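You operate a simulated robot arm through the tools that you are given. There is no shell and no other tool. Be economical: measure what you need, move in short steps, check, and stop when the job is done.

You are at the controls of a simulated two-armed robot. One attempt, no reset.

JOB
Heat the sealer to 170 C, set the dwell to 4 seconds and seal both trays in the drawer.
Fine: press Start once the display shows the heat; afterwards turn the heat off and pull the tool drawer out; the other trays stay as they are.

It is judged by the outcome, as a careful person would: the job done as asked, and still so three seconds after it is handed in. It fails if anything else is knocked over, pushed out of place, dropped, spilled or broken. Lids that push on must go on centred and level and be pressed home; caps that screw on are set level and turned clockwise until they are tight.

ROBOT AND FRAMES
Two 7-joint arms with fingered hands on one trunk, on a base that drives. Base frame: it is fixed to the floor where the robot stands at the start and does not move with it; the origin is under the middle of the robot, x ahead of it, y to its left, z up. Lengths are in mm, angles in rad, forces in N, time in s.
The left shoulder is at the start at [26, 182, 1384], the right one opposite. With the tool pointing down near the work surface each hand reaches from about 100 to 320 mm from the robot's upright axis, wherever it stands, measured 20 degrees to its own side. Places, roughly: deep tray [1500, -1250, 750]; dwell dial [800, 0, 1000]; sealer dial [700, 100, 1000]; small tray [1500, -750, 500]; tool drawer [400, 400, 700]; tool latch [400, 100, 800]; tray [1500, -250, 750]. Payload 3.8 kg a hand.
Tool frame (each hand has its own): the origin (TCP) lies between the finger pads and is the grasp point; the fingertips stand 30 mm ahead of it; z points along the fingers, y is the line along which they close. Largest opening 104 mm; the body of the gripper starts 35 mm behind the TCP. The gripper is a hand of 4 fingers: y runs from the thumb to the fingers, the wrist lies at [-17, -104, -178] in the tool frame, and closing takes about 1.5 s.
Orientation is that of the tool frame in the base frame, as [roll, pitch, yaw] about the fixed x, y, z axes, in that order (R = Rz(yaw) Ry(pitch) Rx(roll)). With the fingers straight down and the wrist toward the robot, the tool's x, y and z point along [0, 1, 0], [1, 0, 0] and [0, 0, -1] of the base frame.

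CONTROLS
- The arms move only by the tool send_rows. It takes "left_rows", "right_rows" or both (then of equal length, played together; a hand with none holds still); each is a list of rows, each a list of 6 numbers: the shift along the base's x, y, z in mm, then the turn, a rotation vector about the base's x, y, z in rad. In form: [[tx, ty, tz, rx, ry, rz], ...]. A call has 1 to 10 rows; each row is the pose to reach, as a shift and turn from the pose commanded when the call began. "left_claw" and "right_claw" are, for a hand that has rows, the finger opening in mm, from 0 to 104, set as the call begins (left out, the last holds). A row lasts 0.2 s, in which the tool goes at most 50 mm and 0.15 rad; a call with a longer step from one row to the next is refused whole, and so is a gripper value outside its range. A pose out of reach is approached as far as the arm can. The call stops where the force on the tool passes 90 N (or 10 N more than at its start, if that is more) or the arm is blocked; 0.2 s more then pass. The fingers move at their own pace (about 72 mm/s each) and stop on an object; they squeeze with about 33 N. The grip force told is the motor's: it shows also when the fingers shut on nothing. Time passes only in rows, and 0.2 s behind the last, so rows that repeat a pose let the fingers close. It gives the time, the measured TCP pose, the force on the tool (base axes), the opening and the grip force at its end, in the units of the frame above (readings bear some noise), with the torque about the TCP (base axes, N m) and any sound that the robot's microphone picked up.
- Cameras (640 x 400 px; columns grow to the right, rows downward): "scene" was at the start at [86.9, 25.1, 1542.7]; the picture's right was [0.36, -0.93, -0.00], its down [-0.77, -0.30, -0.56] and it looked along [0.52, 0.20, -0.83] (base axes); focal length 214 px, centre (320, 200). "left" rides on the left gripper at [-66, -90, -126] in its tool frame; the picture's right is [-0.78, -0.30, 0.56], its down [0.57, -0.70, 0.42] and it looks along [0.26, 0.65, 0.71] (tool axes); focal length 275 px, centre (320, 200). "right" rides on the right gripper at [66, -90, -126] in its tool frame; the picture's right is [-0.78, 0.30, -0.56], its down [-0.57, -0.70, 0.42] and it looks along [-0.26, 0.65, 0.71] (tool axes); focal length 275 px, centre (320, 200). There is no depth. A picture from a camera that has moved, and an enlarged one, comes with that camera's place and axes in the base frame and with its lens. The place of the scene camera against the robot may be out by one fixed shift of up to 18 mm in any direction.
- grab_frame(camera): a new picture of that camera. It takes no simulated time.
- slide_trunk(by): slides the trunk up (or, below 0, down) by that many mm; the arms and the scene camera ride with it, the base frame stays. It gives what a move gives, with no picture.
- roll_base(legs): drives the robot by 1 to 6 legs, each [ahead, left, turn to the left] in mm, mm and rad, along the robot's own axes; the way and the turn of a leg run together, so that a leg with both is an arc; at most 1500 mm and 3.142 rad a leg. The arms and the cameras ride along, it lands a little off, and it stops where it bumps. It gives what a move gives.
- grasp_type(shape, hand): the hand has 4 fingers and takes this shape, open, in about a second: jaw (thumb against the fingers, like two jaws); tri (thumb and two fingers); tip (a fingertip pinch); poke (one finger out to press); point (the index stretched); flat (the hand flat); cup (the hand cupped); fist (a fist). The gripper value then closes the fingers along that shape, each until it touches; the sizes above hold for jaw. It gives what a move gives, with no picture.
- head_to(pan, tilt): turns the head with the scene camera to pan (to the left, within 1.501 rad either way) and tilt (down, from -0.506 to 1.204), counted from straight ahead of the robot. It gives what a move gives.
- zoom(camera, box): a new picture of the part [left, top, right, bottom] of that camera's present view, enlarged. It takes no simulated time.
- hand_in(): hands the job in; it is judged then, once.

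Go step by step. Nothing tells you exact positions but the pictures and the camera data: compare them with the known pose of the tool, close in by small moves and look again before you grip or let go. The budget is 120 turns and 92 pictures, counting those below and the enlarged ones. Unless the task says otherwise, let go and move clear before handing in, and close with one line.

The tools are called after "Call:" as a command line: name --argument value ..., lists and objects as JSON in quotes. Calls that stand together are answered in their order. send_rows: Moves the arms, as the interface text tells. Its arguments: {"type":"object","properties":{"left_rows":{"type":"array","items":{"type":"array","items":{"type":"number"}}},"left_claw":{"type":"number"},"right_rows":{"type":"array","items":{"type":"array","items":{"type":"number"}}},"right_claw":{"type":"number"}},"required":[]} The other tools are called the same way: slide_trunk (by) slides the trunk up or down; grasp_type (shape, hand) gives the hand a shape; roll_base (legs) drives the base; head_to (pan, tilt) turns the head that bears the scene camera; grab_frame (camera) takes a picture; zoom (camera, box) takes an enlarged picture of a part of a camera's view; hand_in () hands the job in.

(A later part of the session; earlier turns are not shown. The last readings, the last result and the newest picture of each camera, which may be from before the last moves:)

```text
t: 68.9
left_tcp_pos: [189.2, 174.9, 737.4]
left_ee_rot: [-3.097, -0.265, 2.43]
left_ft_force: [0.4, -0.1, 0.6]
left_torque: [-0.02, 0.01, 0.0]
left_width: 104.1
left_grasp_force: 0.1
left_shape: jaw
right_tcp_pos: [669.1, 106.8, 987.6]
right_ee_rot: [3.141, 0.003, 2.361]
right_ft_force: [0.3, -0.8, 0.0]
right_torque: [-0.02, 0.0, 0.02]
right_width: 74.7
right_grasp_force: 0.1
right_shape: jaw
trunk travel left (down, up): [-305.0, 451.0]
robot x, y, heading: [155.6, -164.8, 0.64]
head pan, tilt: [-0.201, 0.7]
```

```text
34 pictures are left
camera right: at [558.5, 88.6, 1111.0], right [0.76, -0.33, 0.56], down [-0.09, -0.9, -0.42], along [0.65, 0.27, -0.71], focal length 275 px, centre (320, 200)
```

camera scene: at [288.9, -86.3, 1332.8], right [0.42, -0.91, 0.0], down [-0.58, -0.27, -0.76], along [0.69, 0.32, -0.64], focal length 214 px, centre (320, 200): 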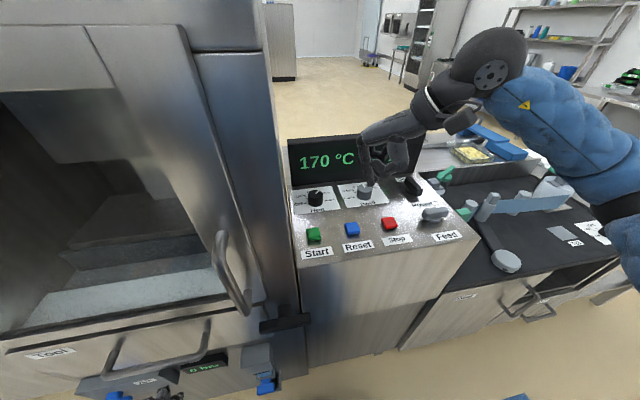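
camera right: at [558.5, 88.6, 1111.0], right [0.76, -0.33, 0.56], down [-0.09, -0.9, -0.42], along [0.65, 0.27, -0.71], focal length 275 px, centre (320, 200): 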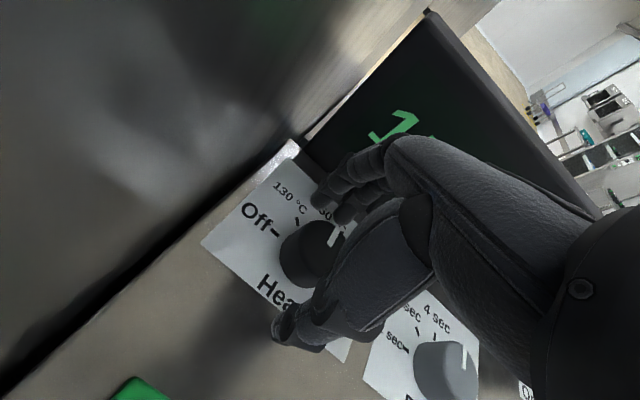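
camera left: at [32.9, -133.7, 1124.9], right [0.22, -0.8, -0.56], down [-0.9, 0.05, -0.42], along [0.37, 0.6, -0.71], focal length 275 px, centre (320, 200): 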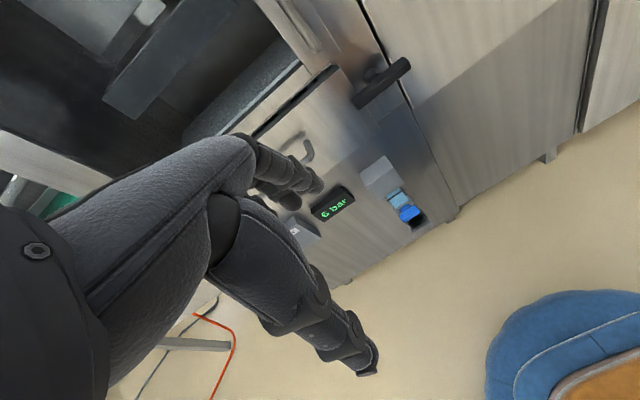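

Ratcheting works (pointer back near 150). Repeat twice more.

Call:
send_rows --right_rows '[[1, 0, -3, 0, 0, 0], [1, 0, -3, 0, 0, 0], [1, 0, -3, 0, 0, 0], [1, 0, -3, 0, 0, 0], [1, 0, -3, 0, 0, 0.14], [1, 0, -3, 0, 0, 0.28], [1, 0, -3, 0, 0, 0.42], [1, 0, -3, 0, 0, 0.56], [1, 0, -3, 0, 0, 0.68], [1, 0, -3, 0, 0, 0.68]]' --right_claw 10

Call:
send_rows --right_rows '[[0, 0, 0, 0, 0, 0], [0, 0, 0, 0, 0, 0], [0, 0, 0, 0, 0, 0], [0, 0, 0, 0, 0, -0.14], [0, 0, 0, 0, 0, -0.28], [0, 0, 0, 0, 0, -0.42], [0, 0, 0, 0, 0, -0.56], [0, 0, 0, 0, 0, -0.68], [0, 0, 0, 0, 0, -0.68]]' --right_claw 75

Call:
send_rows --right_rows '[[0, 0, -1, 0, 0, 0], [0, 0, -1, 0, 0, 0], [0, 0, -1, 0, 0, 0], [0, 0, -1, 0, 0, 0], [0, 0, -1, 0, 0, 0.14], [0, 0, -1, 0, 0, 0.28], [0, 0, -1, 0, 0, 0.42], [0, 0, -1, 0, 0, 0.56], [0, 0, -1, 0, 0, 0.68], [0, 0, -1, 0, 0, 0.68]]' --right_claw 10

Call:
send_rows --right_rows '[[0, 0, 0, 0, 0, 0], [0, 0, 0, 0, 0, 0], [0, 0, 0, 0, 0, 0], [0, 0, 0, 0, 0, -0.14], [0, 0, 0, 0, 0, -0.28], [0, 0, 0, 0, 0, -0.42], [0, 0, 0, 0, 0, -0.56], [0, 0, 0, 0, 0, -0.68], [0, 0, 0, 0, 0, -0.68]]' --right_claw 75

Call:
grab_frame --camera "right"

```text
t: 71.1
left_tcp_pos: [189.0, 173.5, 738.2]
left_ee_rot: [-3.1, -0.265, 2.427]
left_ft_force: [-1.2, -0.1, -0.8]
left_torque: [0.0, -0.02, -0.02]
left_width: 103.9
left_grasp_force: 0.1
left_shape: jaw
right_tcp_pos: [671.7, 106.0, 983.2]
right_ee_rot: [3.141, 0.002, 3.042]
right_ft_force: [2.1, -8.2, 1.4]
right_torque: [-0.12, -0.05, -0.06]
right_width: 31.8
right_grasp_force: 32.8
right_shape: jaw
trunk travel left (down, up): [-305.0, 451.0]
robot x, y, heading: [152.0, -165.4, 0.636]
head pan, tilt: [-0.201, 0.7]
```

```text
t: 73.1
left_tcp_pos: [188.3, 174.5, 737.2]
left_ee_rot: [-3.097, -0.264, 2.428]
left_ft_force: [-0.9, -0.1, 0.7]
left_torque: [-0.01, 0.01, 0.0]
left_width: 103.8
left_grasp_force: 0.1
left_shape: jaw
right_tcp_pos: [670.5, 107.4, 983.2]
right_ee_rot: [3.14, 0.004, 2.362]
right_ft_force: [-0.1, -0.1, 0.1]
right_torque: [-0.02, -0.01, 0.01]
right_width: 74.6
right_grasp_force: 0.1
right_shape: jaw
trunk travel left (down, up): [-305.0, 451.0]
robot x, y, heading: [149.3, -159.6, 0.637]
head pan, tilt: [-0.201, 0.7]
```

```text
t: 75.3
left_tcp_pos: [188.3, 175.5, 738.0]
left_ee_rot: [-3.098, -0.266, 2.429]
left_ft_force: [-0.8, 0.2, 0.2]
left_torque: [-0.04, -0.01, 0.02]
left_width: 103.8
left_grasp_force: 0.0
left_shape: jaw
right_tcp_pos: [671.4, 105.8, 981.4]
right_ee_rot: [3.14, 0.004, 3.041]
right_ft_force: [-0.1, -8.0, -0.9]
right_torque: [-0.14, 0.0, -0.02]
right_width: 31.4
right_grasp_force: 33.4
right_shape: jaw
trunk travel left (down, up): [-305.0, 451.0]
robot x, y, heading: [152.9, -166.9, 0.638]
head pan, tilt: [-0.201, 0.7]
```

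```text
t: 77.3
left_tcp_pos: [188.5, 175.5, 736.8]
left_ee_rot: [-3.097, -0.266, 2.427]
left_ft_force: [0.5, 0.0, -0.2]
left_torque: [-0.02, -0.02, -0.01]
left_width: 103.7
left_grasp_force: 0.2
left_shape: jaw
right_tcp_pos: [669.4, 106.8, 984.2]
right_ee_rot: [3.141, 0.002, 2.363]
right_ft_force: [-0.1, -0.2, -0.3]
right_torque: [-0.01, 0.02, -0.01]
right_width: 74.7
right_grasp_force: 0.0
right_shape: jaw
trunk travel left (down, up): [-305.0, 451.0]
robot x, y, heading: [155.8, -170.2, 0.636]
head pan, tilt: [-0.201, 0.7]
```

```text
33 pictures are left
camera right: at [559.3, 88.9, 1106.9], right [0.76, -0.34, 0.56], down [-0.09, -0.9, -0.42], along [0.65, 0.27, -0.71], focal length 275 px, centre (320, 200)
```

right: 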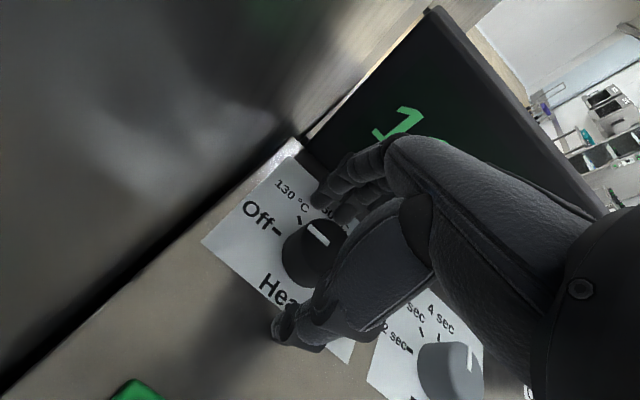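

Nearly at Off. One more small nudge (0.3 rad), then lift and inspect.

Call:
send_rows --right_rows '[[1, 0, 0, 0, 0, 0], [1, 0, 0, 0, 0, 0], [1, 0, 0, 0, 0, 0], [1, 0, 0, 0, 0, 0], [1, 0, 0, 0, 0, 0.1], [1, 0, 0, 0, 0, 0.2], [1, 0, 0, 0, 0, 0.3], [1, 0, 0, 0, 0, 0.3]]' --right_claw 10

Call:
send_rows --right_rows '[[0, 0, 0, 0, 0, 0], [0, 0, 0, 0, 0, 0], [0, 0, 0, 0, 0, 0], [0, 0, 30, 0, 0, 0], [0, 0, 60, 0, 0, 0], [30, -40, 70, 0, 0, 0], [50, -70, 80, 0, 0, 0]]' --right_claw 75

Call:
zoom --camera "scene" --box '[280, 130, 400, 240]'

Call:
grab_frame --camera "right"

```text
t: 79.1
left_tcp_pos: [188.5, 174.7, 737.3]
left_ee_rot: [-3.097, -0.264, 2.426]
left_ft_force: [-0.1, -0.1, -0.4]
left_torque: [0.02, 0.0, -0.01]
left_width: 103.9
left_grasp_force: 0.1
left_shape: jaw
right_tcp_pos: [674.1, 105.4, 982.1]
right_ee_rot: [3.139, 0.002, 2.66]
right_ft_force: [8.4, -6.3, 2.0]
right_torque: [-0.16, -0.24, -0.61]
right_width: 31.5
right_grasp_force: 33.0
right_shape: jaw
trunk travel left (down, up): [-305.0, 451.0]
robot x, y, heading: [147.3, -163.6, 0.636]
head pan, tilt: [-0.201, 0.7]
```

```text
refused: row 6 steps farther than a row can; nothing moved
```

```text
3.64 times, centred on (340, 185) of scene
camera zoom: at [290.2, -87.7, 1332.8], right [0.42, -0.91, 0.0], down [-0.58, -0.27, -0.76], along [0.69, 0.32, -0.64], focal length 780 px, centre (247, 254)
```

zoom: 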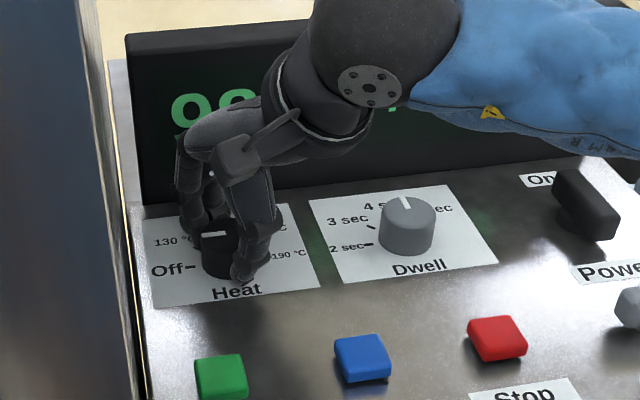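

```text
31 pictures are left
camera right: at [572.5, 55.7, 1106.5], right [0.82, -0.1, 0.56], down [0.18, -0.89, -0.42], along [0.54, 0.45, -0.71], focal length 275 px, centre (320, 200)
```

right: 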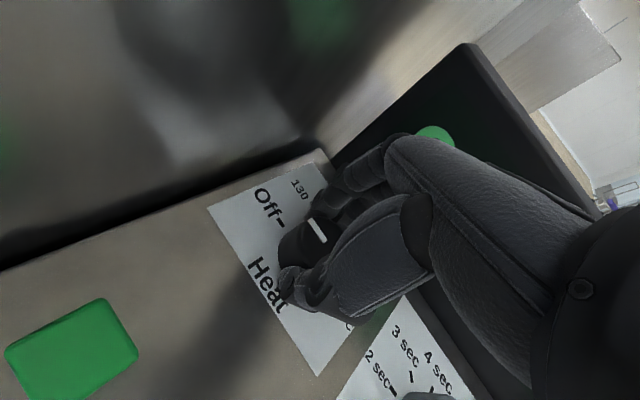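

Torque shows the end stop at Off, and the display is cooling (98). Release and lift out to the right.

Call:
send_rows --right_rows '[[0, 0, 0, 0, 0, 0], [0, 0, 0, 0, 0, 0], [0, 0, 0, 0, 0, 0], [0, 0, 30, 0, 0, 0], [0, 0, 60, 0, 0, 0], [20, -30, 80, 0, 0, 0], [40, -60, 100, 0, 0, 0]]' --right_claw 75

Call:
grab_frame --camera "scene"

Call:
zoom --camera "scene" --box '[280, 130, 400, 240]'

```text
t: 80.7
left_tcp_pos: [189.4, 175.4, 737.4]
left_ee_rot: [-3.099, -0.266, 2.428]
left_ft_force: [-0.5, 0.0, 0.0]
left_torque: [-0.02, -0.02, -0.01]
left_width: 104.1
left_grasp_force: 0.1
left_shape: jaw
right_tcp_pos: [712.5, 45.3, 1080.7]
right_ee_rot: [3.141, 0.004, 2.665]
right_ft_force: [0.2, -1.0, 0.4]
right_torque: [0.0, 0.0, -0.05]
right_width: 74.5
right_grasp_force: 0.0
right_shape: jaw
trunk travel left (down, up): [-305.0, 451.0]
robot x, y, heading: [153.2, -162.0, 0.64]
head pan, tilt: [-0.201, 0.7]
```

```text
30 pictures are left
camera scene: at [289.0, -87.1, 1332.8], right [0.42, -0.91, 0.0], down [-0.58, -0.27, -0.76], along [0.69, 0.32, -0.64], focal length 214 px, centre (320, 200)
```

scene: 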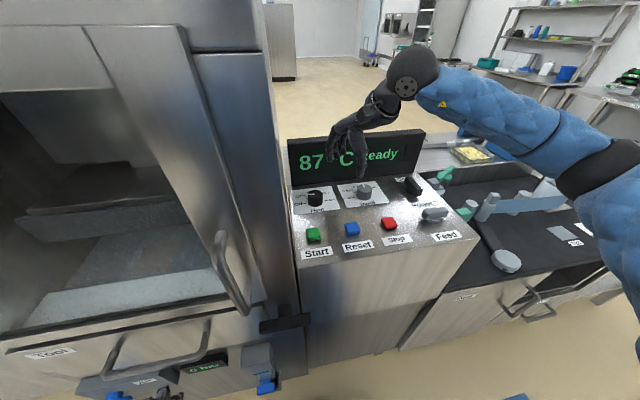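

```text
3.64 times, centred on (340, 185) of scene
camera zoom: at [289.0, -87.1, 1332.8], right [0.42, -0.91, 0.0], down [-0.58, -0.27, -0.76], along [0.69, 0.32, -0.64], focal length 780 px, centre (247, 254)
```

zoom: 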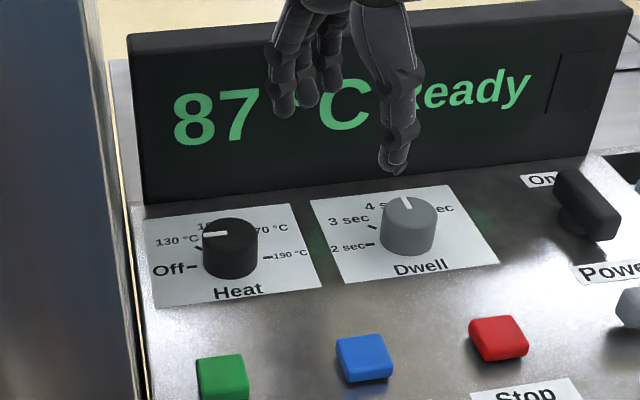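

Heat is Off with the dwell untouched. Next: the latch. I triangulate its T-bar at ≈[421,66,783]. I'll roll back to get room for a forward-pointing grasp.

Call:
roll_base --legs '[[-250, 0, 0]]'

Call:
send_rows --right_rows '[[0, 0, 0, 0, 0, -0.15], [0, 0, 0, 0, 0, -0.3], [0, 0, 0, 0, 0, -0.455]]'

Call:
send_rows --right_rows '[[-10, 8, -10, 0.083, -0.113, 0], [-20, 16, -20, 0.166, -0.226, 0], [-30, 24, -40, 0.249, -0.339, 0], [-45, 36, -60, 0.332, -0.452, 0], [-60, 48, -80, 0.415, -0.565, 0], [-75, 60, -100, 0.498, -0.678, 0], [-90, 72, -120, 0.58, -0.79, 0]]'

Call:
grab_frame --camera "scene"

```text
t: 82.5
left_tcp_pos: [-12.5, 26.4, 737.6]
left_ee_rot: [-3.099, -0.263, 2.424]
left_ft_force: [-0.6, 0.3, 0.0]
left_torque: [0.02, -0.01, 0.01]
left_width: 103.7
left_grasp_force: 0.1
left_shape: jaw
right_tcp_pos: [509.6, -104.7, 1080.3]
right_ee_rot: [3.139, 0.003, 2.658]
right_ft_force: [-1.1, -0.2, 0.7]
right_torque: [0.0, 0.0, 0.04]
right_width: 74.8
right_grasp_force: 0.1
right_shape: jaw
trunk travel left (down, up): [-305.0, 451.0]
robot x, y, heading: [-51.2, -311.3, 0.635]
head pan, tilt: [-0.201, 0.7]
```

```text
refused: row 3 steps farther than a row can; nothing moved
```

```text
t: 84.1
left_tcp_pos: [-13.0, 29.5, 735.8]
left_ee_rot: [-3.095, -0.26, 2.423]
left_ft_force: [-1.8, 0.4, 0.6]
left_torque: [-0.03, -0.02, 0.02]
left_width: 103.9
left_grasp_force: 0.0
left_shape: jaw
right_tcp_pos: [405.1, -28.0, 1007.5]
right_ee_rot: [2.617, 0.174, 2.629]
right_ft_force: [-0.9, 1.4, -0.9]
right_torque: [-0.08, 0.02, -0.06]
right_width: 74.6
right_grasp_force: 0.1
right_shape: jaw
right hand out of reach, approached as far as the arm can: row 5, 6, 7
trunk travel left (down, up): [-305.0, 451.0]
robot x, y, heading: [-53.7, -314.1, 0.633]
head pan, tilt: [-0.201, 0.7]
```

```text
28 pictures are left
camera scene: at [85.1, -229.7, 1332.7], right [0.42, -0.91, 0.01], down [-0.58, -0.27, -0.76], along [0.7, 0.32, -0.64], focal length 214 px, centre (320, 200)
```

scene: 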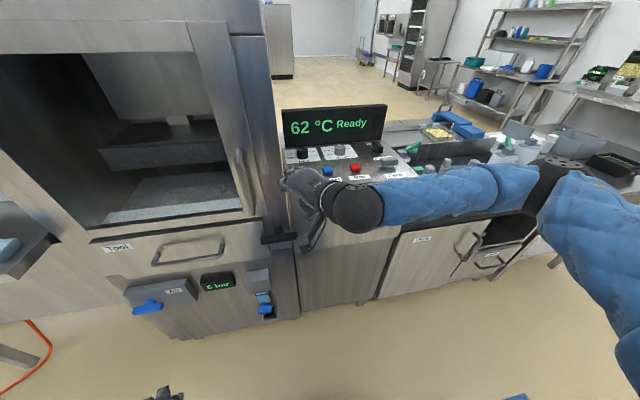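

Forward tilt from this yaw is limited by reach. I'll try with the wrist swung to the right (y pointing left), which suits a forward-pointing finger better.

Call:
send_rows --right_rows '[[0, 0, 0, 0, 0, 0.14], [0, 0, -20, 0, 0, 0.28], [0, 0, -40, 0, 0, 0.42], [0, 0, -60, 0, 0, 0.56], [0, 0, -80, 0, 0, 0.65]]'

Call:
send_rows --right_rows '[[0, 0, -10, 0.083, -0.113, 0], [0, 0, -20, 0.166, -0.226, 0], [0, 0, -30, 0.249, -0.339, 0], [0, 0, -40, 0.332, -0.452, 0], [0, 0, -50, 0.415, -0.565, 0], [0, 0, -60, 0.498, -0.678, 0]]'

```text
t: 85.3
left_tcp_pos: [-11.2, 27.4, 737.3]
left_ee_rot: [-3.096, -0.267, 2.423]
left_ft_force: [0.2, 0.1, 0.2]
left_torque: [0.02, 0.03, 0.04]
left_width: 103.8
left_grasp_force: 0.1
left_shape: jaw
right_tcp_pos: [407.3, -32.8, 921.8]
right_ee_rot: [2.616, 0.168, -3.002]
right_ft_force: [0.1, -0.1, -0.3]
right_torque: [0.0, 0.03, 0.01]
right_width: 74.9
right_grasp_force: 0.0
right_shape: jaw
trunk travel left (down, up): [-305.0, 451.0]
robot x, y, heading: [-48.1, -314.2, 0.628]
head pan, tilt: [-0.201, 0.7]
```

```text
t: 86.7
left_tcp_pos: [-10.7, 26.7, 736.2]
left_ee_rot: [-3.095, -0.265, 2.422]
left_ft_force: [-0.1, -0.9, 0.2]
left_torque: [0.06, 0.0, -0.01]
left_width: 104.1
left_grasp_force: 0.0
left_shape: jaw
right_tcp_pos: [469.8, -30.3, 941.9]
right_ee_rot: [2.273, 0.678, -3.112]
right_ft_force: [0.6, -0.6, 0.3]
right_torque: [-0.01, 0.01, 0.01]
right_width: 74.6
right_grasp_force: 0.0
right_shape: jaw
right hand out of reach, approached as far as the arm can: row 4, 5, 6
trunk travel left (down, up): [-305.0, 451.0]
robot x, y, heading: [-47.4, -311.0, 0.635]
head pan, tilt: [-0.201, 0.7]
```

The tool now points forward and ~30° down. I'll back it off a bit, lower the trunk instead of the arm, and switch to the poke shape.

Call:
send_rows --right_rows '[[-16, -12, 0, 0, 0, 0], [-40, -30, 0, 0, 0, 0], [-40, -30, 0, 0, 0, 0]]'

Call:
slide_trunk --by -130

Call:
grasp_type --shape "poke" --hand "right"

Call:
head_to --pan 0.1 --tilt 0.75

Call:
grab_frame --camera "scene"

Call:
grab_frame --camera "right"

```text
t: 87.5
left_tcp_pos: [-10.9, 26.7, 738.0]
left_ee_rot: [-3.096, -0.266, 2.422]
left_ft_force: [0.4, 0.1, 0.8]
left_torque: [-0.01, -0.02, 0.01]
left_width: 104.0
left_grasp_force: 0.0
left_shape: jaw
right_tcp_pos: [440.2, -60.2, 957.3]
right_ee_rot: [2.284, 0.67, -3.102]
right_ft_force: [0.3, 0.1, -0.1]
right_torque: [0.0, -0.01, 0.01]
right_width: 74.9
right_grasp_force: 0.0
right_shape: jaw
right hand out of reach, approached as far as the arm can: row 1, 2, 3
trunk travel left (down, up): [-305.0, 451.0]
robot x, y, heading: [-50.9, -310.2, 0.634]
head pan, tilt: [-0.201, 0.7]
```

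```text
t: 89.1
left_tcp_pos: [-33.8, 38.0, 586.9]
left_ee_rot: [-2.984, -0.343, 2.388]
left_ft_force: [0.7, 0.6, -0.6]
left_torque: [0.0, -0.02, 0.01]
left_width: 103.8
left_grasp_force: 0.0
left_shape: jaw
right_tcp_pos: [455.1, -50.3, 772.2]
right_ee_rot: [2.355, 0.574, -3.061]
right_ft_force: [0.7, -0.1, -0.2]
right_torque: [-0.05, -0.02, 0.04]
right_width: 74.9
right_grasp_force: 0.0
right_shape: jaw
trunk travel left (down, up): [-175.0, 581.0]
robot x, y, heading: [-50.8, -312.5, 0.63]
head pan, tilt: [-0.201, 0.7]
```

```text
t: 90.0
left_tcp_pos: [-33.8, 39.0, 586.4]
left_ee_rot: [-2.983, -0.343, 2.39]
left_ft_force: [-0.8, 0.0, 0.0]
left_torque: [-0.02, 0.01, 0.02]
left_width: 103.9
left_grasp_force: 0.1
left_shape: jaw
right_tcp_pos: [456.7, -50.9, 772.4]
right_ee_rot: [2.357, 0.573, -3.061]
right_ft_force: [0.2, 0.4, 0.1]
right_torque: [0.02, -0.01, -0.04]
right_width: 0.0
right_grasp_force: 0.1
right_shape: poke
trunk travel left (down, up): [-175.0, 581.0]
robot x, y, heading: [-47.5, -312.1, 0.631]
head pan, tilt: [-0.201, 0.7]
```

```text
t: 90.8
left_tcp_pos: [-34.3, 38.0, 586.8]
left_ee_rot: [-2.982, -0.343, 2.391]
left_ft_force: [-1.1, 0.3, 0.0]
left_torque: [-0.02, 0.0, -0.01]
left_width: 103.9
left_grasp_force: 0.1
left_shape: jaw
right_tcp_pos: [456.0, -52.0, 771.8]
right_ee_rot: [2.357, 0.573, -3.062]
right_ft_force: [-0.2, 0.1, 0.7]
right_torque: [0.08, 0.02, -0.03]
right_width: 0.0
right_grasp_force: 0.1
right_shape: poke
trunk travel left (down, up): [-175.0, 581.0]
robot x, y, heading: [-49.5, -314.8, 0.632]
head pan, tilt: [0.099, 0.75]
```

```text
27 pictures are left
camera scene: at [121.5, -179.9, 1194.7], right [0.67, -0.74, 0.0], down [-0.51, -0.46, -0.73], along [0.54, 0.49, -0.68], focal length 214 px, centre (320, 200)
```

scene: 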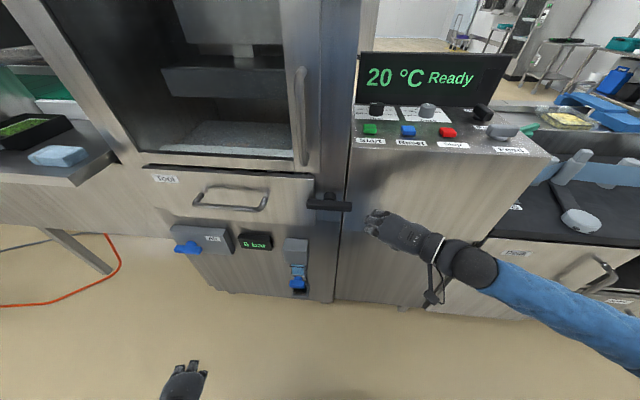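

```text
26 pictures are left
camera right: at [398.3, -209.5, 756.7], right [0.34, -0.16, 0.93], down [0.93, -0.12, -0.36], along [0.17, 0.98, 0.1], focal length 275 px, centre (320, 200)
```

right: 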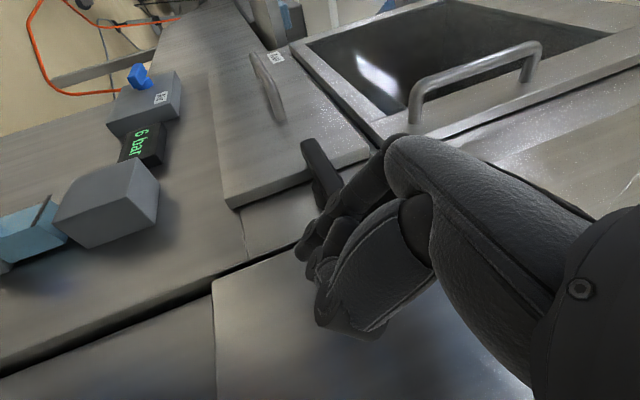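

Excellent view: the T-bar is at ≈[421,66,799], horizontal across the drawer edge; my fingertip is right of and below it. I'll bring the fingertip just above the bar's right end.

Call:
send_rows --right_rows '[[0, 0, 40, 0, 0, 0], [0, 0, 80, 0, 0, 0], [-4, 30, 84, 0, 0, 0], [-8, 60, 84, 0, 0, 0], [-8, 60, 84, 0, 0, 0]]'

Call:
zoom --camera "scene" --box '[270, 160, 430, 270]'

Call:
grab_frame --camera "right"

```text
t: 92.0
left_tcp_pos: [-34.8, 38.5, 587.2]
left_ee_rot: [-2.981, -0.343, 2.388]
left_ft_force: [0.5, 0.6, -0.5]
left_torque: [-0.02, -0.01, -0.01]
left_width: 104.0
left_grasp_force: 0.0
left_shape: jaw
right_tcp_pos: [448.4, 10.3, 855.4]
right_ee_rot: [2.359, 0.573, -3.059]
right_ft_force: [0.2, -1.1, -0.1]
right_torque: [0.0, 0.04, 0.06]
right_width: 0.0
right_grasp_force: 0.1
right_shape: poke
trunk travel left (down, up): [-175.0, 581.0]
robot x, y, heading: [-47.9, -312.2, 0.629]
head pan, tilt: [0.099, 0.75]
```

```text
3.64 times, centred on (350, 215) of scene
camera zoom: at [121.4, -179.9, 1194.7], right [0.67, -0.74, 0.0], down [-0.51, -0.46, -0.73], along [0.54, 0.49, -0.68], focal length 780 px, centre (211, 146)
```

zoom: 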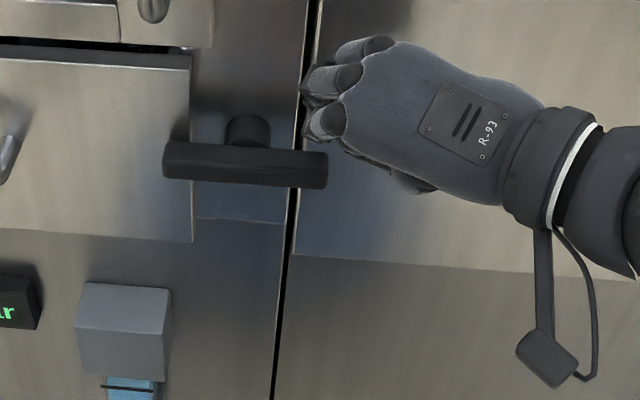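

```text
24 pictures are left
camera right: at [390.6, -147.9, 840.2], right [0.34, -0.16, 0.93], down [0.93, -0.12, -0.36], along [0.17, 0.98, 0.1], focal length 275 px, centre (320, 200)
```

right: 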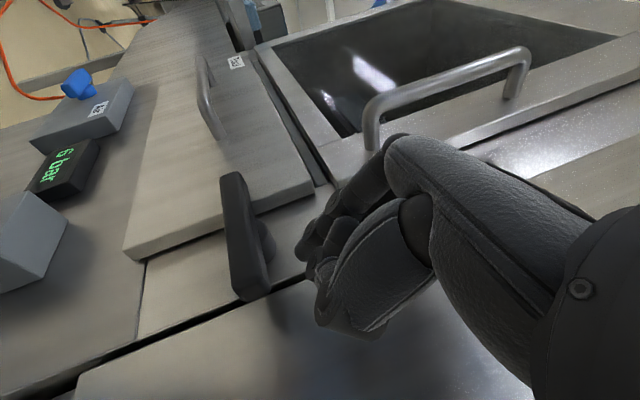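

Tip is ~20 mm above the bar's right end. Push down along the arc to about 40° and check the force.

Call:
send_rows --right_rows '[[0, 0, -12, 0, 0, 0], [-1, 1, -21, 0, 0, 0], [0, 0, -28, 0, 0, 0], [1, -1, -35, 0, 0, 0], [0, 0, -42, 0, 0, 0], [-1, 1, -50, 0, 0, 0]]'

Call:
zoom --camera "scene" --box '[270, 160, 430, 270]'

```text
t: 93.4
left_tcp_pos: [-36.0, 36.4, 588.6]
left_ee_rot: [-2.991, -0.343, 2.393]
left_ft_force: [0.0, 0.3, 0.3]
left_torque: [-0.01, 0.01, -0.01]
left_width: 104.0
left_grasp_force: 0.1
left_shape: jaw
right_tcp_pos: [448.7, 7.9, 827.6]
right_ee_rot: [2.309, 0.594, -3.09]
right_ft_force: [8.3, -24.0, 60.0]
right_torque: [1.28, 0.05, -0.16]
right_width: 0.1
right_grasp_force: 0.0
right_shape: poke
trunk travel left (down, up): [-175.0, 581.0]
robot x, y, heading: [-51.6, -311.8, 0.637]
head pan, tilt: [0.099, 0.75]
```

```text
3.64 times, centred on (350, 215) of scene
camera zoom: at [118.2, -185.6, 1196.5], right [0.67, -0.74, 0.0], down [-0.51, -0.45, -0.73], along [0.55, 0.49, -0.68], focal length 780 px, centre (211, 146)
```

zoom: 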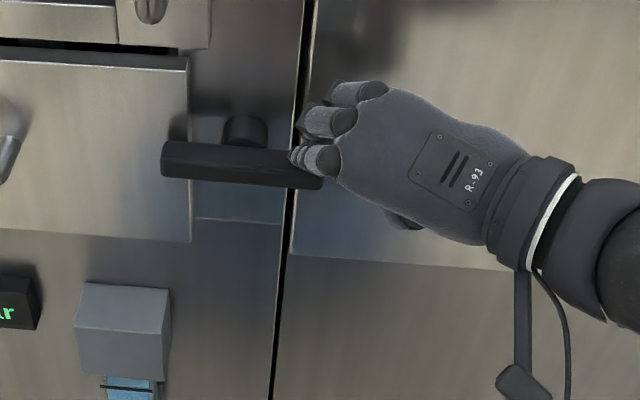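

Blocked in that direction at 60 N — so it must turn the other way (left end down). I lift off and move over the left end.

Call:
send_rows --right_rows '[[0, 0, 40, 0, 0, 0], [-2, -2, 62, 0, 0, 0], [-25, 30, 64, 0, 0, 0], [-49, 62, 64, 0, 0, 0], [-49, 62, 64, 0, 0, 0]]'

Call:
zoom --camera "scene" --box '[250, 150, 410, 260]'

Call:
grab_frame --camera "right"

```text
t: 94.6
left_tcp_pos: [-33.5, 39.5, 587.9]
left_ee_rot: [-2.984, -0.343, 2.39]
left_ft_force: [0.0, -0.3, 0.2]
left_torque: [0.0, 0.02, 0.0]
left_width: 104.0
left_grasp_force: 0.0
left_shape: jaw
right_tcp_pos: [400.0, 71.3, 870.9]
right_ee_rot: [2.36, 0.57, -3.057]
right_ft_force: [0.2, 0.7, -0.4]
right_torque: [0.0, -0.01, -0.04]
right_width: 0.0
right_grasp_force: 0.0
right_shape: poke
trunk travel left (down, up): [-175.0, 581.0]
robot x, y, heading: [-52.9, -311.1, 0.629]
head pan, tilt: [0.099, 0.75]
```

```text
3.64 times, centred on (330, 205) of scene
camera zoom: at [121.4, -179.9, 1194.7], right [0.67, -0.74, 0.0], down [-0.51, -0.46, -0.73], along [0.54, 0.49, -0.68], focal length 780 px, centre (284, 182)
```

zoom: 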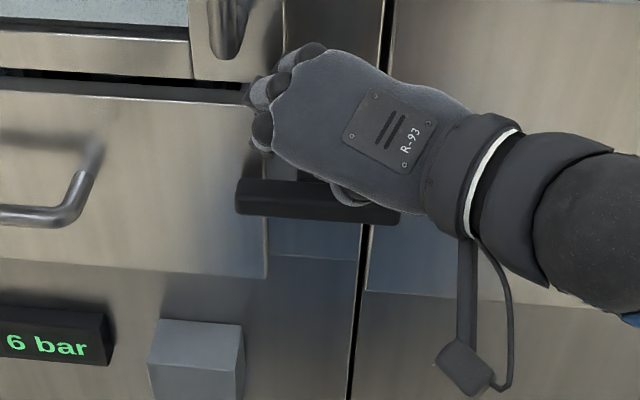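

```text
21 pictures are left
camera right: at [341.8, -86.3, 855.3], right [0.34, -0.16, 0.93], down [0.93, -0.12, -0.36], along [0.17, 0.98, 0.1], focal length 275 px, centre (320, 200)
```

right: 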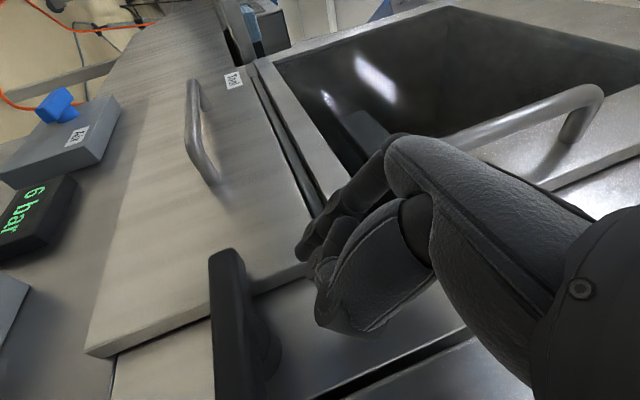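

Tip is over the left end. Push down along the arc.

Call:
send_rows --right_rows '[[-5, 2, -25, 0, 0, 0], [-5, 2, -37, 0, 0, 0], [-6, 4, -45, 0, 0, 0], [-6, 4, -52, 0, 0, 0], [-6, 3, -59, 0, 0, 0], [-5, 2, -66, 0, 0, 0]]'

Call:
zoom --camera "scene" --box '[250, 150, 410, 260]'

```text
t: 96.0
left_tcp_pos: [-35.7, 38.5, 587.4]
left_ee_rot: [-2.982, -0.343, 2.389]
left_ft_force: [-0.4, -0.2, -0.7]
left_torque: [0.05, -0.02, 0.0]
left_width: 104.3
left_grasp_force: 0.0
left_shape: jaw
right_tcp_pos: [402.4, 75.0, 813.9]
right_ee_rot: [2.366, 0.568, -3.05]
right_ft_force: [-3.0, 1.1, 1.0]
right_torque: [0.07, 0.03, 0.02]
right_width: 0.2
right_grasp_force: 0.1
right_shape: poke
right hand out of reach, approached as far as the arm can: row 4, 5, 6
trunk travel left (down, up): [-175.0, 581.0]
robot x, y, heading: [-49.3, -314.1, 0.636]
head pan, tilt: [0.099, 0.75]
```

```text
3.64 times, centred on (330, 205) of scene
camera zoom: at [121.2, -179.8, 1194.7], right [0.67, -0.74, 0.0], down [-0.51, -0.46, -0.73], along [0.54, 0.49, -0.68], focal length 780 px, centre (284, 182)
```

zoom: 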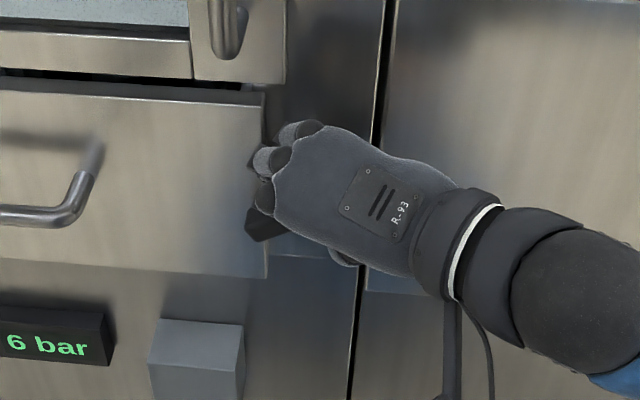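

It turns counter-clockwise — good. The arm ran out of downward reach, so I raise the hand 70 mm, lower the trunk 70 mm and look.

Call:
send_rows --right_rows '[[-6, -5, 10, 0, 0, 0], [-12, -9, 40, 0, 0, 0], [-12, -9, 75, 0, 0, 0], [-12, -9, 75, 0, 0, 0]]'

Call:
slide_trunk --by -75

Call:
grab_frame --camera "right"

Call:
grab_frame --camera "scene"

```text
t: 97.0
left_tcp_pos: [-33.5, 37.6, 587.3]
left_ee_rot: [-2.983, -0.344, 2.389]
left_ft_force: [-0.1, 0.8, 1.0]
left_torque: [-0.02, 0.01, 0.02]
left_width: 103.8
left_grasp_force: 0.1
left_shape: jaw
right_tcp_pos: [390.3, 65.5, 888.9]
right_ee_rot: [2.361, 0.572, -3.058]
right_ft_force: [-0.1, -0.2, 0.1]
right_torque: [-0.01, 0.0, 0.04]
right_width: 0.1
right_grasp_force: 0.2
right_shape: poke
trunk travel left (down, up): [-175.0, 581.0]
robot x, y, heading: [-48.1, -313.8, 0.633]
head pan, tilt: [0.099, 0.75]
```

```text
t: 97.7
left_tcp_pos: [-31.8, 42.8, 548.5]
left_ee_rot: [-2.973, -0.379, 2.27]
left_ft_force: [-0.6, 0.0, -0.7]
left_torque: [0.02, 0.0, -0.03]
left_width: 104.1
left_grasp_force: 0.0
left_shape: jaw
right_tcp_pos: [392.0, 66.0, 847.1]
right_ee_rot: [2.366, 0.564, -3.054]
right_ft_force: [-1.1, 0.0, 0.1]
right_torque: [-0.05, -0.04, 0.01]
right_width: 0.0
right_grasp_force: 0.1
right_shape: poke
trunk travel left (down, up): [-139.0, 617.0]
robot x, y, heading: [-50.4, -313.3, 0.632]
head pan, tilt: [0.099, 0.75]
stopped: the arm was blocked; the commanded pose is now the measured one
```

```text
19 pictures are left
camera right: at [333.8, -92.0, 832.9], right [0.35, -0.15, 0.93], down [0.92, -0.12, -0.36], along [0.17, 0.98, 0.1], focal length 275 px, centre (320, 200)
```

right: 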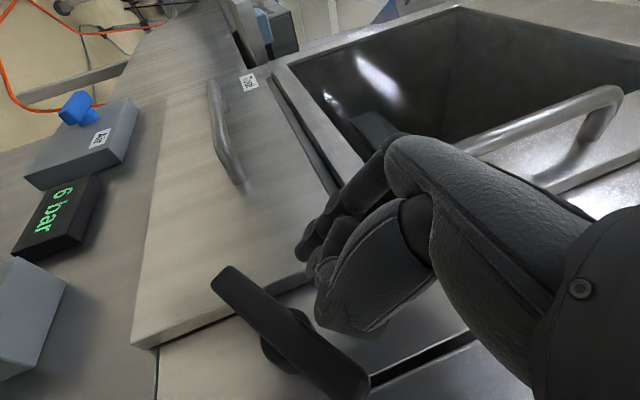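

```text
18 pictures are left
camera scene: at [137.7, -167.9, 1156.4], right [0.67, -0.74, 0.0], down [-0.51, -0.46, -0.73], along [0.54, 0.49, -0.68], focal length 214 px, centre (320, 200)
```

scene: 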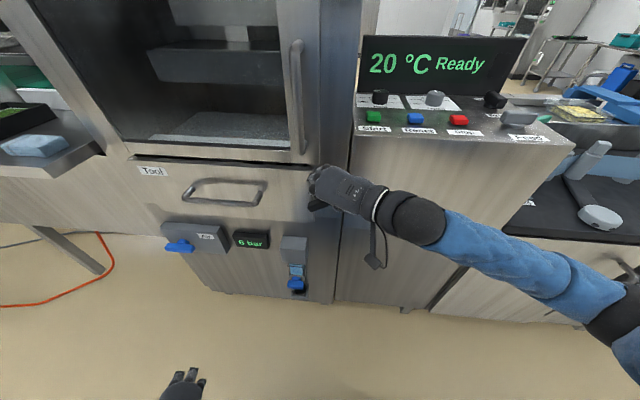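

The bar has turned about 40° now. Continue the arc: down and to the right.

Call:
send_rows --right_rows '[[4, 8, -15, 0, 0, 0], [4, 8, -32, 0, 0, 0], [4, 8, -42, 0, 0, 0], [6, 5, -49, 0, 0, 0], [8, 2, -55, 0, 0, 0], [13, -4, -62, 0, 0, 0], [19, -12, -67, 0, 0, 0], [19, -12, -67, 0, 0, 0]]'

Call:
grab_frame --camera "right"

```text
t: 99.5
left_tcp_pos: [-33.7, 42.9, 549.1]
left_ee_rot: [-2.978, -0.374, 2.27]
left_ft_force: [-0.1, 0.2, 0.7]
left_torque: [-0.01, 0.0, 0.0]
left_width: 104.2
left_grasp_force: 0.0
left_shape: jaw
right_tcp_pos: [394.9, 58.8, 795.1]
right_ee_rot: [2.327, 0.569, -3.041]
right_ft_force: [-31.6, 37.6, 41.0]
right_torque: [0.05, -1.38, 0.65]
right_width: 0.0
right_grasp_force: 0.0
right_shape: poke
trunk travel left (down, up): [-139.0, 617.0]
robot x, y, heading: [-50.4, -314.7, 0.632]
head pan, tilt: [0.099, 0.75]
```

```text
17 pictures are left
camera right: at [343.1, -101.5, 776.6], right [0.35, -0.17, 0.92], down [0.93, -0.08, -0.37], along [0.13, 0.98, 0.13], focal length 275 px, centre (320, 200)
```

right: 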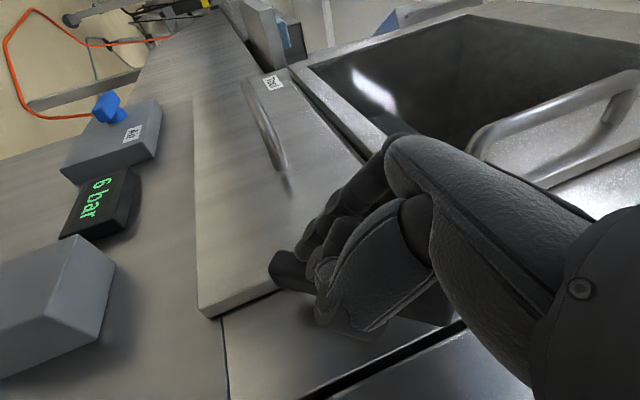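

Resistance of ~60 N here. I withdraw toward myself and look at the bar.

Call:
send_rows --right_rows '[[-20, -10, 15, 0, 0, 0], [-45, -35, 25, 0, 0, 0], [-60, -50, 60, 0, 0, 0], [-60, -50, 100, 0, 0, 0]]'

Call:
grab_frame --camera "right"

```text
t: 100.5
left_tcp_pos: [-30.3, 42.6, 550.0]
left_ee_rot: [-2.976, -0.378, 2.27]
left_ft_force: [0.8, 0.4, 0.8]
left_torque: [0.0, 0.01, -0.03]
left_width: 103.8
left_grasp_force: 0.0
left_shape: jaw
right_tcp_pos: [352.3, 4.2, 881.0]
right_ee_rot: [2.368, 0.563, -3.055]
right_ft_force: [-0.4, -0.7, -0.7]
right_torque: [-0.01, 0.0, -0.04]
right_width: 0.0
right_grasp_force: 0.0
right_shape: poke
right hand out of reach, approached as far as the arm can: row 2
trunk travel left (down, up): [-139.0, 617.0]
robot x, y, heading: [-47.7, -311.5, 0.635]
head pan, tilt: [0.099, 0.75]
```

```text
16 pictures are left
camera right: at [294.2, -153.8, 867.5], right [0.35, -0.15, 0.93], down [0.92, -0.13, -0.36], along [0.17, 0.98, 0.09], focal length 275 px, centre (320, 200)
```

right: 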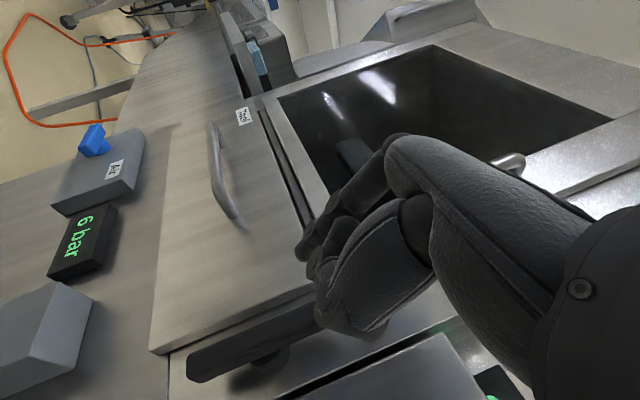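

The bar now stands vertical, clear of the drawer edge: unlatched. Next I back off, restore the right hand to tool-down jaw shape, and prepare to pull the drawer handle.

Call:
roll_base --legs '[[-150, 0, 0]]'

Call:
grasp_type --shape "jaw" --hand "right"

Call:
send_rows --right_rows '[[6, -8, 0, -0.045, 0.078, -0.106], [12, -16, 0, -0.09, 0.157, -0.211], [18, -24, 0, -0.135, 0.235, -0.317], [24, -32, 0, -0.18, 0.313, -0.423], [30, -40, 0, -0.225, 0.391, -0.528], [36, -48, 0, -0.27, 0.47, -0.634], [42, -56, 0, -0.315, 0.548, -0.739], [48, -64, 0, -0.36, 0.626, -0.845], [54, -72, 0, -0.405, 0.704, -0.951], [59, -81, 0, -0.45, 0.783, -1.056]]'

```text
t: 101.8
left_tcp_pos: [-150.7, -45.1, 550.1]
left_ee_rot: [-2.973, -0.376, 2.268]
left_ft_force: [0.6, 0.2, 0.0]
left_torque: [0.01, -0.01, -0.03]
left_width: 103.8
left_grasp_force: 0.1
left_shape: jaw
right_tcp_pos: [232.3, -83.2, 882.4]
right_ee_rot: [2.366, 0.566, -3.056]
right_ft_force: [0.4, -0.5, 0.0]
right_torque: [-0.02, -0.03, -0.03]
right_width: 0.0
right_grasp_force: 0.2
right_shape: poke
trunk travel left (down, up): [-139.0, 617.0]
robot x, y, heading: [-171.4, -398.7, 0.63]
head pan, tilt: [0.099, 0.75]
```

```text
t: 102.7
left_tcp_pos: [-152.1, -44.9, 549.0]
left_ee_rot: [-2.972, -0.378, 2.269]
left_ft_force: [-0.3, -0.5, -0.3]
left_torque: [0.0, 0.0, 0.01]
left_width: 104.0
left_grasp_force: 0.0
left_shape: jaw
right_tcp_pos: [231.4, -83.7, 881.4]
right_ee_rot: [2.365, 0.564, -3.055]
right_ft_force: [-0.8, 0.7, 0.2]
right_torque: [0.03, -0.01, 0.01]
right_width: 104.1
right_grasp_force: 0.0
right_shape: jaw
trunk travel left (down, up): [-139.0, 617.0]
robot x, y, heading: [-168.5, -399.2, 0.636]
head pan, tilt: [0.099, 0.75]
```

```text
t: 104.9
left_tcp_pos: [-151.5, -44.8, 549.4]
left_ee_rot: [-2.974, -0.378, 2.266]
left_ft_force: [0.6, -0.5, -0.1]
left_torque: [0.02, 0.0, 0.01]
left_width: 103.8
left_grasp_force: 0.1
left_shape: jaw
right_tcp_pos: [290.7, -165.1, 881.6]
right_ee_rot: [3.057, 0.006, 2.305]
right_ft_force: [0.0, 0.4, 0.3]
right_torque: [0.05, 0.0, -0.01]
right_width: 103.8
right_grasp_force: 0.1
right_shape: jaw
trunk travel left (down, up): [-139.0, 617.0]
robot x, y, heading: [-171.9, -397.6, 0.63]
head pan, tilt: [0.099, 0.75]
```

Hand is back to pointing down. Now sidestep left so the right hand lines up with the drawer handle, then look.

Call:
send_rows --right_rows '[[0, 0, 0, -0.045, 0.078, -0.106], [0, 0, 0, -0.045, 0.078, -0.106]]' --right_claw 80

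Call:
roll_base --legs '[[0, 387, 0.01]]'

Call:
head_to --pan -0.1 --tilt 0.6

Call:
grab_frame --camera "scene"

Call:
grab_frame --camera "right"

```text
t: 105.5
left_tcp_pos: [-151.8, -45.4, 550.2]
left_ee_rot: [-2.974, -0.38, 2.267]
left_ft_force: [-0.1, 0.5, 0.9]
left_torque: [0.01, 0.0, -0.01]
left_width: 103.8
left_grasp_force: 0.2
left_shape: jaw
right_tcp_pos: [289.9, -164.9, 882.1]
right_ee_rot: [-3.136, -0.01, 2.199]
right_ft_force: [0.1, 0.2, 0.9]
right_torque: [-0.04, -0.03, 0.0]
right_width: 80.4
right_grasp_force: 0.1
right_shape: jaw
trunk travel left (down, up): [-139.0, 617.0]
robot x, y, heading: [-166.9, -401.9, 0.631]
head pan, tilt: [0.099, 0.75]
```

```text
t: 108.0
left_tcp_pos: [-387.3, 269.0, 550.0]
left_ee_rot: [-2.974, -0.38, 2.28]
left_ft_force: [-1.4, -0.3, -0.4]
left_torque: [0.01, 0.02, 0.02]
left_width: 103.8
left_grasp_force: 0.1
left_shape: jaw
right_tcp_pos: [54.4, 156.4, 881.3]
right_ee_rot: [-3.138, -0.009, 2.212]
right_ft_force: [1.1, -0.7, 0.0]
right_torque: [0.01, -0.01, 0.04]
right_width: 80.5
right_grasp_force: 0.0
right_shape: jaw
trunk travel left (down, up): [-139.0, 617.0]
robot x, y, heading: [-403.6, -88.0, 0.644]
head pan, tilt: [0.099, 0.75]
```

```text
t: 108.7
left_tcp_pos: [-388.4, 269.0, 549.6]
left_ee_rot: [-2.974, -0.379, 2.278]
left_ft_force: [-0.1, 0.2, -0.3]
left_torque: [0.01, 0.02, 0.02]
left_width: 103.7
left_grasp_force: 0.0
left_shape: jaw
right_tcp_pos: [54.4, 154.8, 880.9]
right_ee_rot: [-3.138, -0.01, 2.214]
right_ft_force: [0.7, 1.0, 0.6]
right_torque: [0.02, -0.03, -0.01]
right_width: 79.9
right_grasp_force: 0.1
right_shape: jaw
trunk travel left (down, up): [-139.0, 617.0]
robot x, y, heading: [-403.5, -85.8, 0.643]
head pan, tilt: [-0.099, 0.6]
```

```text
15 pictures are left
camera scene: at [-202.3, 49.2, 1169.9], right [0.52, -0.85, 0.0], down [-0.48, -0.29, -0.82], along [0.71, 0.43, -0.57], focal length 214 px, centre (320, 200)
```

scene: 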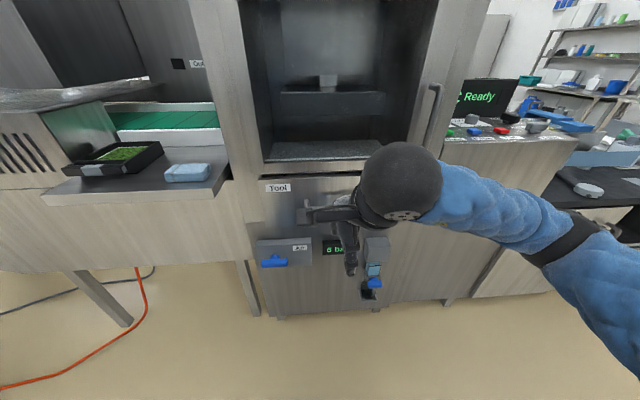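

```text
14 pictures are left
camera right: at [-56.3, 151.8, 1006.9], right [0.71, -0.45, 0.55], down [-0.22, -0.88, -0.43], along [0.67, 0.18, -0.72], focal length 275 px, centre (320, 200)
```

right: 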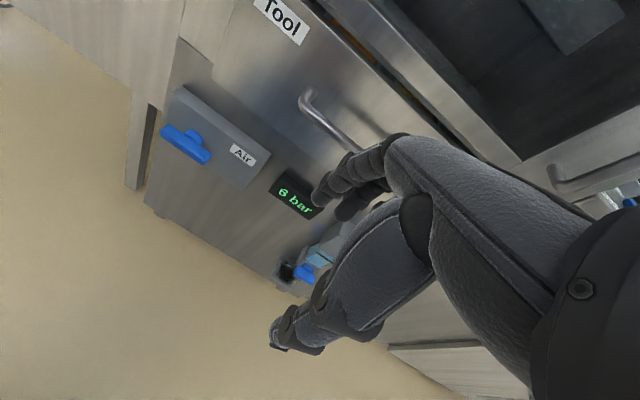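

Handle bar's left corner ≈[204,347,786], running right at z≈783. I'll roll forward with the hand held above it.

Call:
send_rows --right_rows '[[0, 0, 0, 0, 0, 0], [0, 0, 0, 0, 0, 0], [0, 0, 0, 0, 0, 0]]' --right_claw 50

Call:
roll_base --legs '[[195, 0, 0]]'

Call:
grab_frame --camera "right"

```text
t: 109.5
left_tcp_pos: [-388.8, 270.3, 549.2]
left_ee_rot: [-2.975, -0.378, 2.282]
left_ft_force: [-0.2, 0.2, 0.6]
left_torque: [0.0, 0.01, 0.0]
left_width: 104.0
left_grasp_force: 0.0
left_shape: jaw
right_tcp_pos: [55.7, 153.9, 881.5]
right_ee_rot: [-3.137, -0.009, 2.214]
right_ft_force: [0.2, 0.8, 0.4]
right_torque: [-0.03, -0.06, 0.01]
right_width: 50.8
right_grasp_force: 0.1
right_shape: jaw
trunk travel left (down, up): [-139.0, 617.0]
robot x, y, heading: [-402.8, -89.8, 0.641]
head pan, tilt: [-0.099, 0.6]
```

```text
t: 111.1
left_tcp_pos: [-235.6, 384.3, 550.1]
left_ee_rot: [-2.977, -0.378, 2.283]
left_ft_force: [0.1, 0.7, 0.7]
left_torque: [-0.01, 0.0, 0.03]
left_width: 104.2
left_grasp_force: 0.1
left_shape: jaw
right_tcp_pos: [209.7, 271.3, 881.7]
right_ee_rot: [-3.139, -0.009, 2.216]
right_ft_force: [0.1, -0.3, -0.6]
right_torque: [0.02, 0.02, -0.03]
right_width: 50.4
right_grasp_force: 0.1
right_shape: jaw
trunk travel left (down, up): [-139.0, 617.0]
robot x, y, heading: [-251.4, 27.3, 0.649]
head pan, tilt: [-0.099, 0.6]
```

```text
13 pictures are left
camera right: at [97.1, 268.8, 1006.7], right [0.71, -0.44, 0.55], down [-0.22, -0.88, -0.43], along [0.67, 0.18, -0.72], focal length 275 px, centre (320, 200)
```

right: 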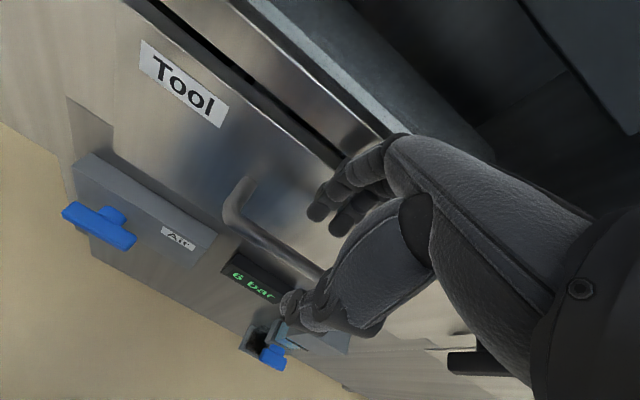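

Handle bar: n≈356 (z≈792), drawer face ~37 mm behind it. I position the open fingers to straddle it, just above, and check.

Call:
send_rows --right_rows '[[9, 7, -10, 0, 0, 0], [18, 13, -25, 0, 0, 0], [18, 13, -36, 0, 0, 0], [18, 13, -36, 0, 0, 0]]' --right_claw 48

Call:
grab_frame --camera "right"

```text
t: 112.1
left_tcp_pos: [-238.9, 381.9, 552.5]
left_ee_rot: [-2.984, -0.379, 2.286]
left_ft_force: [-0.1, -0.3, -0.3]
left_torque: [-0.01, 0.01, -0.02]
left_width: 103.9
left_grasp_force: 0.0
left_shape: jaw
right_tcp_pos: [220.9, 281.6, 858.5]
right_ee_rot: [3.115, -0.018, 2.219]
right_ft_force: [-34.3, -32.7, 65.4]
right_torque: [1.83, -3.56, -0.89]
right_width: 43.6
right_grasp_force: 0.1
right_shape: jaw
trunk travel left (down, up): [-139.0, 617.0]
robot x, y, heading: [-251.2, 25.1, 0.648]
head pan, tilt: [-0.099, 0.6]
```

```text
12 pictures are left
camera right: at [106.9, 275.0, 982.3], right [0.7, -0.46, 0.55], down [-0.21, -0.87, -0.45], along [0.68, 0.2, -0.7], focal length 275 px, centre (320, 200)
```

right: 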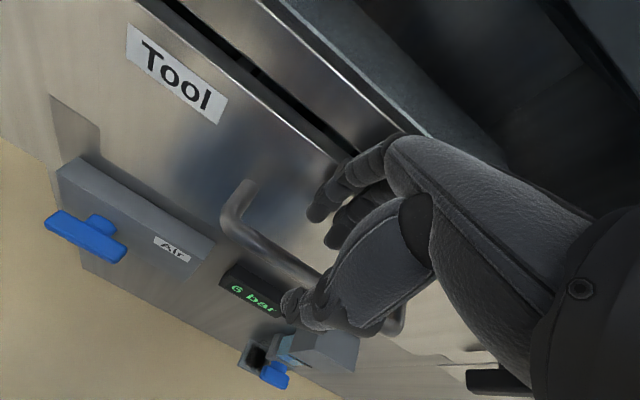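

The knuckles touched the frame above the drawer. I back off and tilt the hand forward 0.5 rad so the fingers go over and behind the bar with knuckles clear.

Call:
send_rows --right_rows '[[-12, -9, 20, 0, 0, 0], [-28, -21, 35, 0, 0, 0], [-28, -21, 35, 0.074, -0.101, 0], [-28, -21, 35, 0.148, -0.202, 0], [-28, -21, 30, 0.222, -0.302, 0], [-28, -21, 20, 0.296, -0.403, 0], [-28, -21, 9, 0.296, -0.403, 0], [-28, -21, 9, 0.296, -0.403, 0]]' --right_claw 40

Call:
grab_frame --camera "right"

```text
t: 113.9
left_tcp_pos: [-235.6, 384.0, 549.4]
left_ee_rot: [-2.973, -0.379, 2.284]
left_ft_force: [-0.8, -0.2, 0.6]
left_torque: [0.01, -0.04, 0.02]
left_width: 103.8
left_grasp_force: 0.0
left_shape: jaw
right_tcp_pos: [199.9, 267.2, 854.3]
right_ee_rot: [2.645, -0.001, 2.218]
right_ft_force: [-0.2, 0.3, -0.2]
right_torque: [-0.02, -0.01, -0.02]
right_width: 40.2
right_grasp_force: 0.2
right_shape: jaw
right hand out of reach, approached as far as the arm can: row 6, 7, 8
trunk travel left (down, up): [-139.0, 617.0]
robot x, y, heading: [-249.5, 25.3, 0.644]
head pan, tilt: [-0.099, 0.6]
```

```text
11 pictures are left
camera right: at [47.7, 235.3, 920.4], right [0.46, -0.62, 0.63], down [0.01, -0.71, -0.71], along [0.89, 0.34, -0.32], focal length 275 px, centre (320, 200)
```

right: 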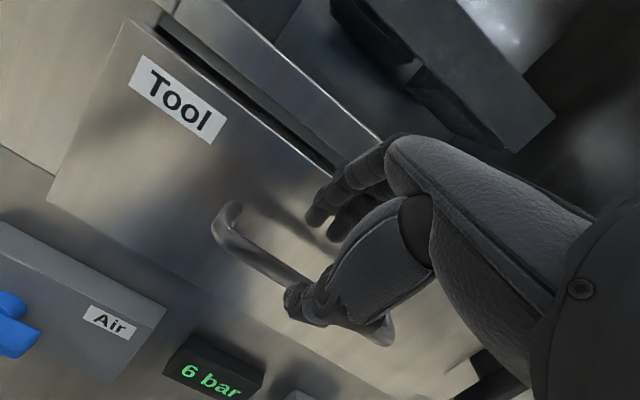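

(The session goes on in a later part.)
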